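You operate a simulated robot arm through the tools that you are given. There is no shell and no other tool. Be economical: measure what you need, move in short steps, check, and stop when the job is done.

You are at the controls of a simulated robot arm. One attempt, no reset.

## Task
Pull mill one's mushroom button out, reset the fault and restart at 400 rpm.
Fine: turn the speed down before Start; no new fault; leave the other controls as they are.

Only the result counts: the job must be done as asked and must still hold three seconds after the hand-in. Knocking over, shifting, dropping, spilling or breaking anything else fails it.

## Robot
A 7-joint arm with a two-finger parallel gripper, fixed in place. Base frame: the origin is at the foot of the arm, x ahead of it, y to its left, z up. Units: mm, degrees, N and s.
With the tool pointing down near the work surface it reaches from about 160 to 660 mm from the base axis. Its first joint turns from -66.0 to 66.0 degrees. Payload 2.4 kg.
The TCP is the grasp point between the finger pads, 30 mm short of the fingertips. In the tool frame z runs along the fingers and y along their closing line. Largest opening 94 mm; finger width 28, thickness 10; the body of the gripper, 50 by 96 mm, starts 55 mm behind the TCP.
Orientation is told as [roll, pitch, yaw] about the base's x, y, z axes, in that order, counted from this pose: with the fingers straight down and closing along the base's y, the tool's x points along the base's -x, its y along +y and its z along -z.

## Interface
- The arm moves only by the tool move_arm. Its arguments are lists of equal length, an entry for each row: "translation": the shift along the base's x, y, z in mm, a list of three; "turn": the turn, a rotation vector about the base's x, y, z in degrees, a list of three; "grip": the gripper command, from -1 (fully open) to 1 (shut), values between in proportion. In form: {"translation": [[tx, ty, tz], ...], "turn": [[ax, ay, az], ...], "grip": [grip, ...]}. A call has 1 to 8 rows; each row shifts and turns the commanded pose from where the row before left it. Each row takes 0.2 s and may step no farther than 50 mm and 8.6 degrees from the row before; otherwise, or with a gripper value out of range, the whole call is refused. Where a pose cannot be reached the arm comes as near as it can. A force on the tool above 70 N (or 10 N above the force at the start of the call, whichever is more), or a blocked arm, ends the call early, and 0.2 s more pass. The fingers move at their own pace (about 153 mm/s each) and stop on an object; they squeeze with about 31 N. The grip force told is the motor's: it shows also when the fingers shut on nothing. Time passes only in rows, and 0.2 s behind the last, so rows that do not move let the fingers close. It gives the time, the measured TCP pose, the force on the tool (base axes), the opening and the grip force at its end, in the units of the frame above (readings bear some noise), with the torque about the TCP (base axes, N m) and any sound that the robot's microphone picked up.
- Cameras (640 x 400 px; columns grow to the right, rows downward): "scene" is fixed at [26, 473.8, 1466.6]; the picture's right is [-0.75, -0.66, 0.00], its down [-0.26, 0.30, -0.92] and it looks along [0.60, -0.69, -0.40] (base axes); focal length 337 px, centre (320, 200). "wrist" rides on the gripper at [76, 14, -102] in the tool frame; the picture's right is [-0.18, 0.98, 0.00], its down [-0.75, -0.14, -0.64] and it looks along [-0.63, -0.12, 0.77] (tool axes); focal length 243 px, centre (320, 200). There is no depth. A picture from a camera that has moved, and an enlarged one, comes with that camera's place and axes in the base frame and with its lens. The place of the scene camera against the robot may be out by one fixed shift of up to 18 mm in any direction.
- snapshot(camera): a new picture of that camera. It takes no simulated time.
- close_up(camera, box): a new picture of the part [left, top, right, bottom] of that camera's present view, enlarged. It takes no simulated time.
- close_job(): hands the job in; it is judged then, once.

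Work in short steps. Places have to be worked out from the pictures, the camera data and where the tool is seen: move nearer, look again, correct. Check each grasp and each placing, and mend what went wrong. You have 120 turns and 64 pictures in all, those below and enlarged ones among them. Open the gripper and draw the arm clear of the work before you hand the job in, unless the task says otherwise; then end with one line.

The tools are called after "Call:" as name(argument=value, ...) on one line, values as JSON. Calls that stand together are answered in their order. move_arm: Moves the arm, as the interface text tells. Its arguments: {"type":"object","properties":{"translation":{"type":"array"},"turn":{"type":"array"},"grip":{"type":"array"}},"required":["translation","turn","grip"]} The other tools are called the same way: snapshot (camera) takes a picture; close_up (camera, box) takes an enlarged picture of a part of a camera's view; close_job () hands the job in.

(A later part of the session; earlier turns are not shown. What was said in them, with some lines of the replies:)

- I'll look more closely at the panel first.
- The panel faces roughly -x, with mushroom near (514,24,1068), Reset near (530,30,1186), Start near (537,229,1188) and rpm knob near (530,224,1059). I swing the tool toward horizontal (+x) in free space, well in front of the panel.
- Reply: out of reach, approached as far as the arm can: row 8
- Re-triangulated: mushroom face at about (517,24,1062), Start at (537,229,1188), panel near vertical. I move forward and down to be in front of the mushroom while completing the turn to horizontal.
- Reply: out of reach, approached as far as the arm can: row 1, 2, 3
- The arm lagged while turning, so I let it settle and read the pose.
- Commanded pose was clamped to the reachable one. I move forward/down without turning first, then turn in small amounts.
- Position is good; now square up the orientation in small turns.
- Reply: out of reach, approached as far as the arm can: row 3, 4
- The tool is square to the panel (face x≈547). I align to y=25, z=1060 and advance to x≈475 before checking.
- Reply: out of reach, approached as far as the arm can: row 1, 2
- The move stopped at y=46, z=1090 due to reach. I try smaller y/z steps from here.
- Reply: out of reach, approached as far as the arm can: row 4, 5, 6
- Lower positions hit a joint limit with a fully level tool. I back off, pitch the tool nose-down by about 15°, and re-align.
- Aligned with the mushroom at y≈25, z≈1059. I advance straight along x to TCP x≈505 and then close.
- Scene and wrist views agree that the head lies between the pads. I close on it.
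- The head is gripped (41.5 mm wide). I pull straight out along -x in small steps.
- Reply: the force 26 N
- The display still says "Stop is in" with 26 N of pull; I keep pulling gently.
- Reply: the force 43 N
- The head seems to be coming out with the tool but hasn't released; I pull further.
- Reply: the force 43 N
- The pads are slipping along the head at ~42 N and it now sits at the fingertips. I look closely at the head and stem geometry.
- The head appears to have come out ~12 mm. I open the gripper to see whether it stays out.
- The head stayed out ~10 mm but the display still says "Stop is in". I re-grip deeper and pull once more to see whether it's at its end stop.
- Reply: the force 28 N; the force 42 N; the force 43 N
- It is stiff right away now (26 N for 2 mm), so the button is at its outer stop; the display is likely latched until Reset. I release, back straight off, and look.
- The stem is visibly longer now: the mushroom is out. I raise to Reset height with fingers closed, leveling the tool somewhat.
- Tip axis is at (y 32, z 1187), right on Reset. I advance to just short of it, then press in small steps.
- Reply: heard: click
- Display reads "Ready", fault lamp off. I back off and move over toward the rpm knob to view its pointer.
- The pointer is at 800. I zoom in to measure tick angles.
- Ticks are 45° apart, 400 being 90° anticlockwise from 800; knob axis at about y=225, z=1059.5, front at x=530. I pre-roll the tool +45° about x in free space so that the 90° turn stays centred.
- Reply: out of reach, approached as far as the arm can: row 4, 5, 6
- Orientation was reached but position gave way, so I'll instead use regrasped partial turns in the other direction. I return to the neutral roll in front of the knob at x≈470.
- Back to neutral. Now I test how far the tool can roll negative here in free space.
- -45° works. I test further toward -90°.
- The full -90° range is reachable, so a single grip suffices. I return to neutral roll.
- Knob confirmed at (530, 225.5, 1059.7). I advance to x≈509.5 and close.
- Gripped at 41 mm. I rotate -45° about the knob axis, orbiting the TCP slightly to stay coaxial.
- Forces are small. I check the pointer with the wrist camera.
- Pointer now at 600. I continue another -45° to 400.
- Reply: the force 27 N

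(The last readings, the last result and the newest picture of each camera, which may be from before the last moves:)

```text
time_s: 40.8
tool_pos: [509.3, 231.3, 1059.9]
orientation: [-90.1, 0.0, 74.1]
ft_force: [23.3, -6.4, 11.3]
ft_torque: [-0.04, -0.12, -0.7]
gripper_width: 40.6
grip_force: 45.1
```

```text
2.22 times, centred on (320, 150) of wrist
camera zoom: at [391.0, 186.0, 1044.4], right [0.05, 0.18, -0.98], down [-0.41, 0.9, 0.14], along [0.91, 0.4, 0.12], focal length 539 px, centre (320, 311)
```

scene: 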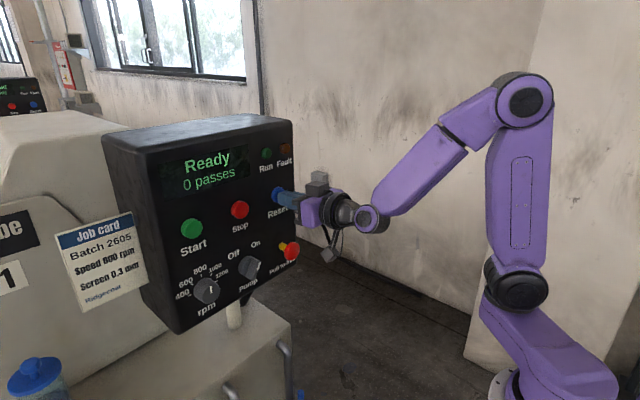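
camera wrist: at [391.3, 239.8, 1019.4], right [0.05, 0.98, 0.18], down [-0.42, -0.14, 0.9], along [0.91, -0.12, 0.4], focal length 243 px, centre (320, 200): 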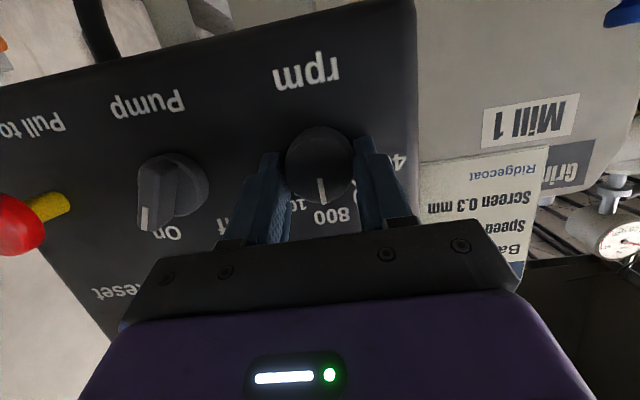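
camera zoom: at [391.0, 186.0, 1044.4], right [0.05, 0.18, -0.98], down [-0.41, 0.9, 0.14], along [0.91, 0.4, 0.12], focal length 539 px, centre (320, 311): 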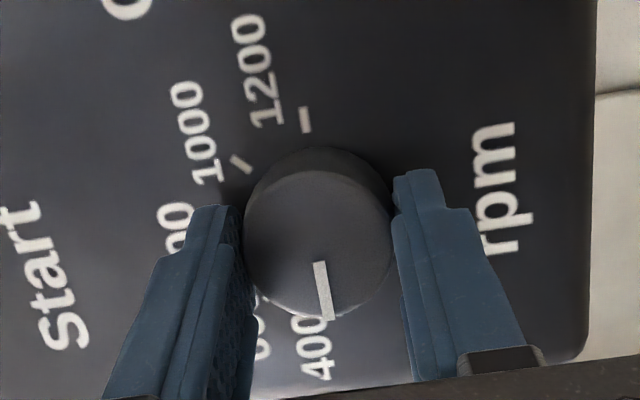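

Pointer sits at 400. I open and back straight off along -x.

Call:
move_arm(translation=[[0, 0, 0], [0, 0, 0], [-15, 0, 0], [-20, 0, 0], [-20, 0, 0], [0, 0, 0]], turn=[[0, 0, 0], [0, 0, 0], [0, 0, 0], [0, 0, 0], [0, 0, 0], [0, 0, 0]], grip=[-0.4, -0.4, -0.4, -0.4, -0.4, -0.4])

Call:
snapshot(camera="wrist")

Call:
close_up(camera="wrist", box=[240, 60, 400, 200])

Call:
close_up(camera="scene", box=[150, 130, 330, 310])

```text
time_s: 42.2
tool_pos: [453.7, 232.4, 1059.6]
orientation: [-90.1, 0.0, 74.4]
ft_force: [1.0, 0.2, 0.7]
ft_torque: [-0.03, -0.02, 0.02]
gripper_width: 65.9
grip_force: 0.0
```

```text
25 pictures are left
camera wrist: at [334.9, 187.2, 1043.8], right [0.05, 0.18, -0.98], down [-0.42, 0.9, 0.14], along [0.91, 0.4, 0.12], focal length 243 px, centre (320, 200)
```

wrist: 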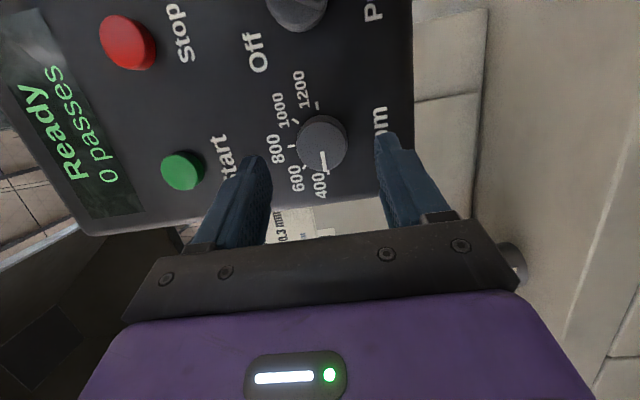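

```text
2.86 times, centred on (320, 130) of wrist
camera zoom: at [334.9, 187.2, 1043.8], right [0.05, 0.18, -0.98], down [-0.42, 0.9, 0.14], along [0.91, 0.4, 0.12], focal length 693 px, centre (320, 400)
```

zoom: 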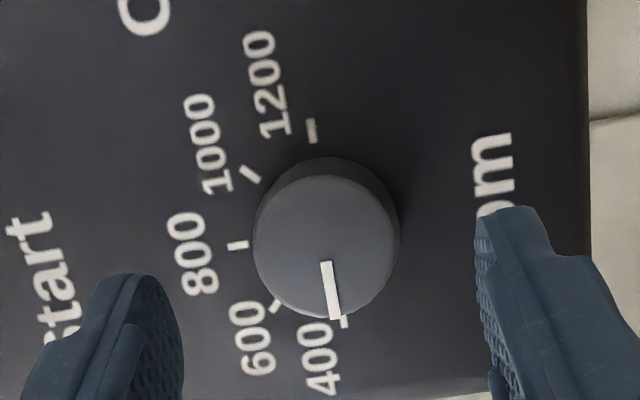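

```text
2.22 times, centred on (240, 220) of scene
camera zoom: at [25.9, 473.8, 1466.6], right [-0.75, -0.66, 0.0], down [-0.26, 0.3, -0.92], along [0.6, -0.69, -0.4], focal length 748 px, centre (498, 156)
```

zoom: 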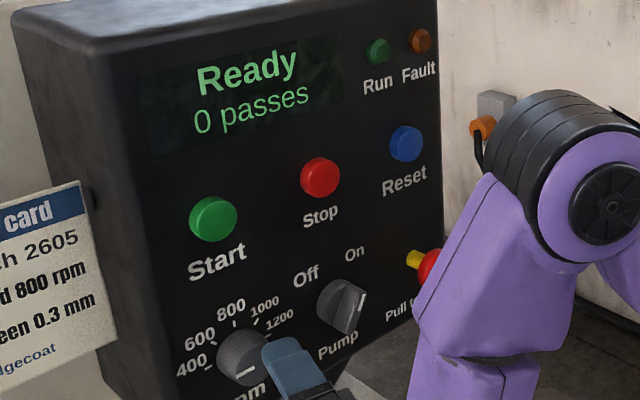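

The pointer lines up with 400 and the display reads Ready. I roll back to neutral while rising to Start height, closing the fingers.

Call:
move_arm(translation=[[-5, 0, 5], [-5, 0, 10], [0, 0, 10], [0, 0, 15], [0, 0, 15], [0, 0, 15], [0, 0, 15], [0, 0, 15]], turn=[[8.2, 0, 0], [8.2, 0, 0], [8.2, 0, 0], [8.2, 0, 0], [8.2, 0, 0], [8.2, 0, 0], [8.2, 0, 0], [8.2, 0, 0]], grip=[-0.4, -0.4, 1, 1, 1, 1, 1, 1])

Call:
move_arm(translation=[[0, -1, 15], [0, -1, 13], [0, -1, 0], [0, 0, 0], [0, 0, 0], [0, 0, 0]], turn=[[8.1, 0, 0], [8.1, 0, 0], [8.2, 0, 0], [0, -5, 0], [0, -5, 0], [0, 0, 0]], grip=[1, 1, 1, 1, 1, 1])

Call:
snapshot(camera="wrist")

```text
time_s: 44.0
tool_pos: [445.4, 233.7, 1159.3]
orientation: [-59.0, -61.4, 55.6]
ft_force: [-1.3, -0.1, -0.3]
ft_torque: [-0.01, -0.01, -0.02]
gripper_width: 0.0
grip_force: 31.1
```

```text
time_s: 45.4
tool_pos: [443.6, 229.4, 1188.7]
orientation: [0.0, -84.5, 0.0]
ft_force: [-0.2, -0.8, -0.4]
ft_torque: [-0.01, 0.0, 0.01]
gripper_width: 0.2
grip_force: 31.0
```

```text
22 pictures are left
camera wrist: at [335.1, 244.0, 1121.4], right [0.02, 0.98, 0.18], down [-0.57, -0.14, 0.81], along [0.82, -0.12, 0.55], focal length 243 px, centre (320, 200)
```

wrist: 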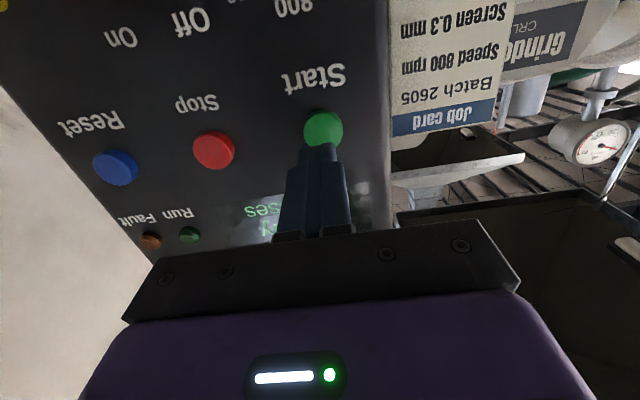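

Start is dead ahead (y≈230, z≈1186). I advance to just short and press.

Call:
move_arm(translation=[[20, 0, 0], [20, 0, 0], [15, 0, 0], [0, 0, 0]], turn=[[0, 0, 0], [0, 0, 0], [0, 0, 0], [0, 0, 0]], grip=[1, 1, 1, 1])

Call:
move_arm(translation=[[4, 0, 0], [4, 0, 0], [0, 0, 0]], turn=[[0, 0, 0], [0, 0, 0], [0, 0, 0]], grip=[1, 1, 1])

Call:
close_up(camera="scene", box=[150, 130, 330, 310])

```text
time_s: 46.4
tool_pos: [499.1, 231.0, 1187.6]
orientation: [-0.2, -84.5, 0.2]
ft_force: [1.0, 0.3, -0.2]
ft_torque: [0.02, 0.01, -0.04]
gripper_width: 0.0
grip_force: 31.0
```

```text
time_s: 47.2
tool_pos: [505.4, 230.3, 1187.7]
orientation: [-0.6, -84.4, 0.6]
ft_force: [-7.4, -1.8, 0.0]
ft_torque: [0.05, -0.06, -0.02]
gripper_width: 0.0
grip_force: 31.1
heard: click
```

```text
2.22 times, centred on (240, 220) of scene
camera zoom: at [25.7, 473.8, 1466.7], right [-0.75, -0.66, 0.0], down [-0.26, 0.3, -0.92], along [0.6, -0.69, -0.4], focal length 748 px, centre (498, 156)
```

zoom: 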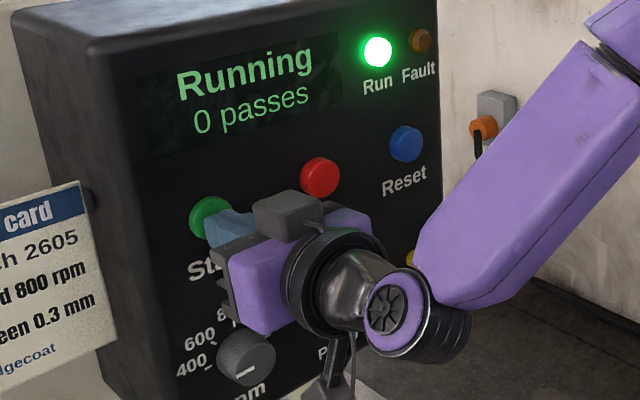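

Running, run lamp lit, no fault. I retract, open the gripper and watch for a few seconds.

Call:
move_arm(translation=[[-20, 0, 0], [-25, 0, 0], [-25, 0, 0], [-15, 0, 20], [-10, -20, 20], [0, -20, 20], [0, 0, 0], [0, 0, 0]], turn=[[0, 0, 0], [0, 0, 0], [0, 0, 0], [0, 5, 0], [0, 5, 0], [0, 5, 0], [0, 0, 0], [0, 0, 0]], grip=[1, 1, 1, -1, -1, -1, -1, -1])

Call:
move_arm(translation=[[0, 0, 0], [0, 0, 0], [0, 0, 0], [0, 0, 0], [0, 0, 0], [0, 0, 0], [0, 0, 0], [0, 0, 0]], turn=[[0, 0, 0], [0, 0, 0], [0, 0, 0], [0, 0, 0], [0, 0, 0], [0, 0, 0], [0, 0, 0], [0, 0, 0]], grip=[-1, -1, -1, -1, -1, -1, -1, -1])

Call:
close_up(camera="scene", box=[150, 130, 330, 330])

Call:
snapshot(camera="scene")

```text
time_s: 49.0
tool_pos: [411.1, 189.1, 1247.1]
orientation: [0.0, -69.3, 0.0]
ft_force: [-1.0, -0.3, 0.1]
ft_torque: [-0.05, -0.02, 0.04]
gripper_width: 94.0
grip_force: 0.1
```

```text
time_s: 50.8
tool_pos: [411.7, 190.3, 1248.4]
orientation: [-0.1, -69.4, 0.1]
ft_force: [0.2, -0.2, 0.0]
ft_torque: [0.01, -0.04, 0.04]
gripper_width: 93.9
grip_force: 0.1
```

```text
2.00 times, centred on (240, 230) of scene
camera zoom: at [26.0, 473.8, 1466.6], right [-0.75, -0.66, 0.0], down [-0.26, 0.3, -0.92], along [0.6, -0.69, -0.4], focal length 674 px, centre (480, 140)
```

zoom: 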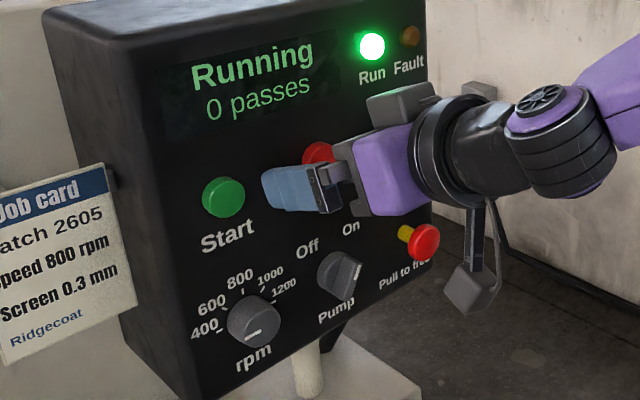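

```text
19 pictures are left
```

scene: 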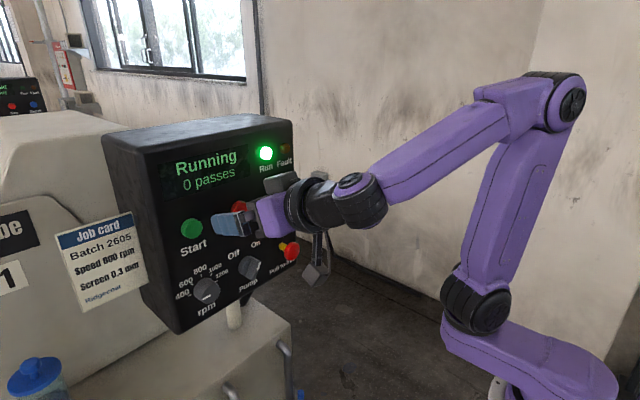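

Still running at 400 with no fault, the mushroom is out, the pump is unchanged and the arm is clear. I hand in.

Call:
close_job()

```text
The job is handed in.
```

Mill one is running again at 400 rpm: I pulled the mushroom button out, reset the fault, turned the speed down from 800 before pressing Start, and left the other controls alone, with no new fault.
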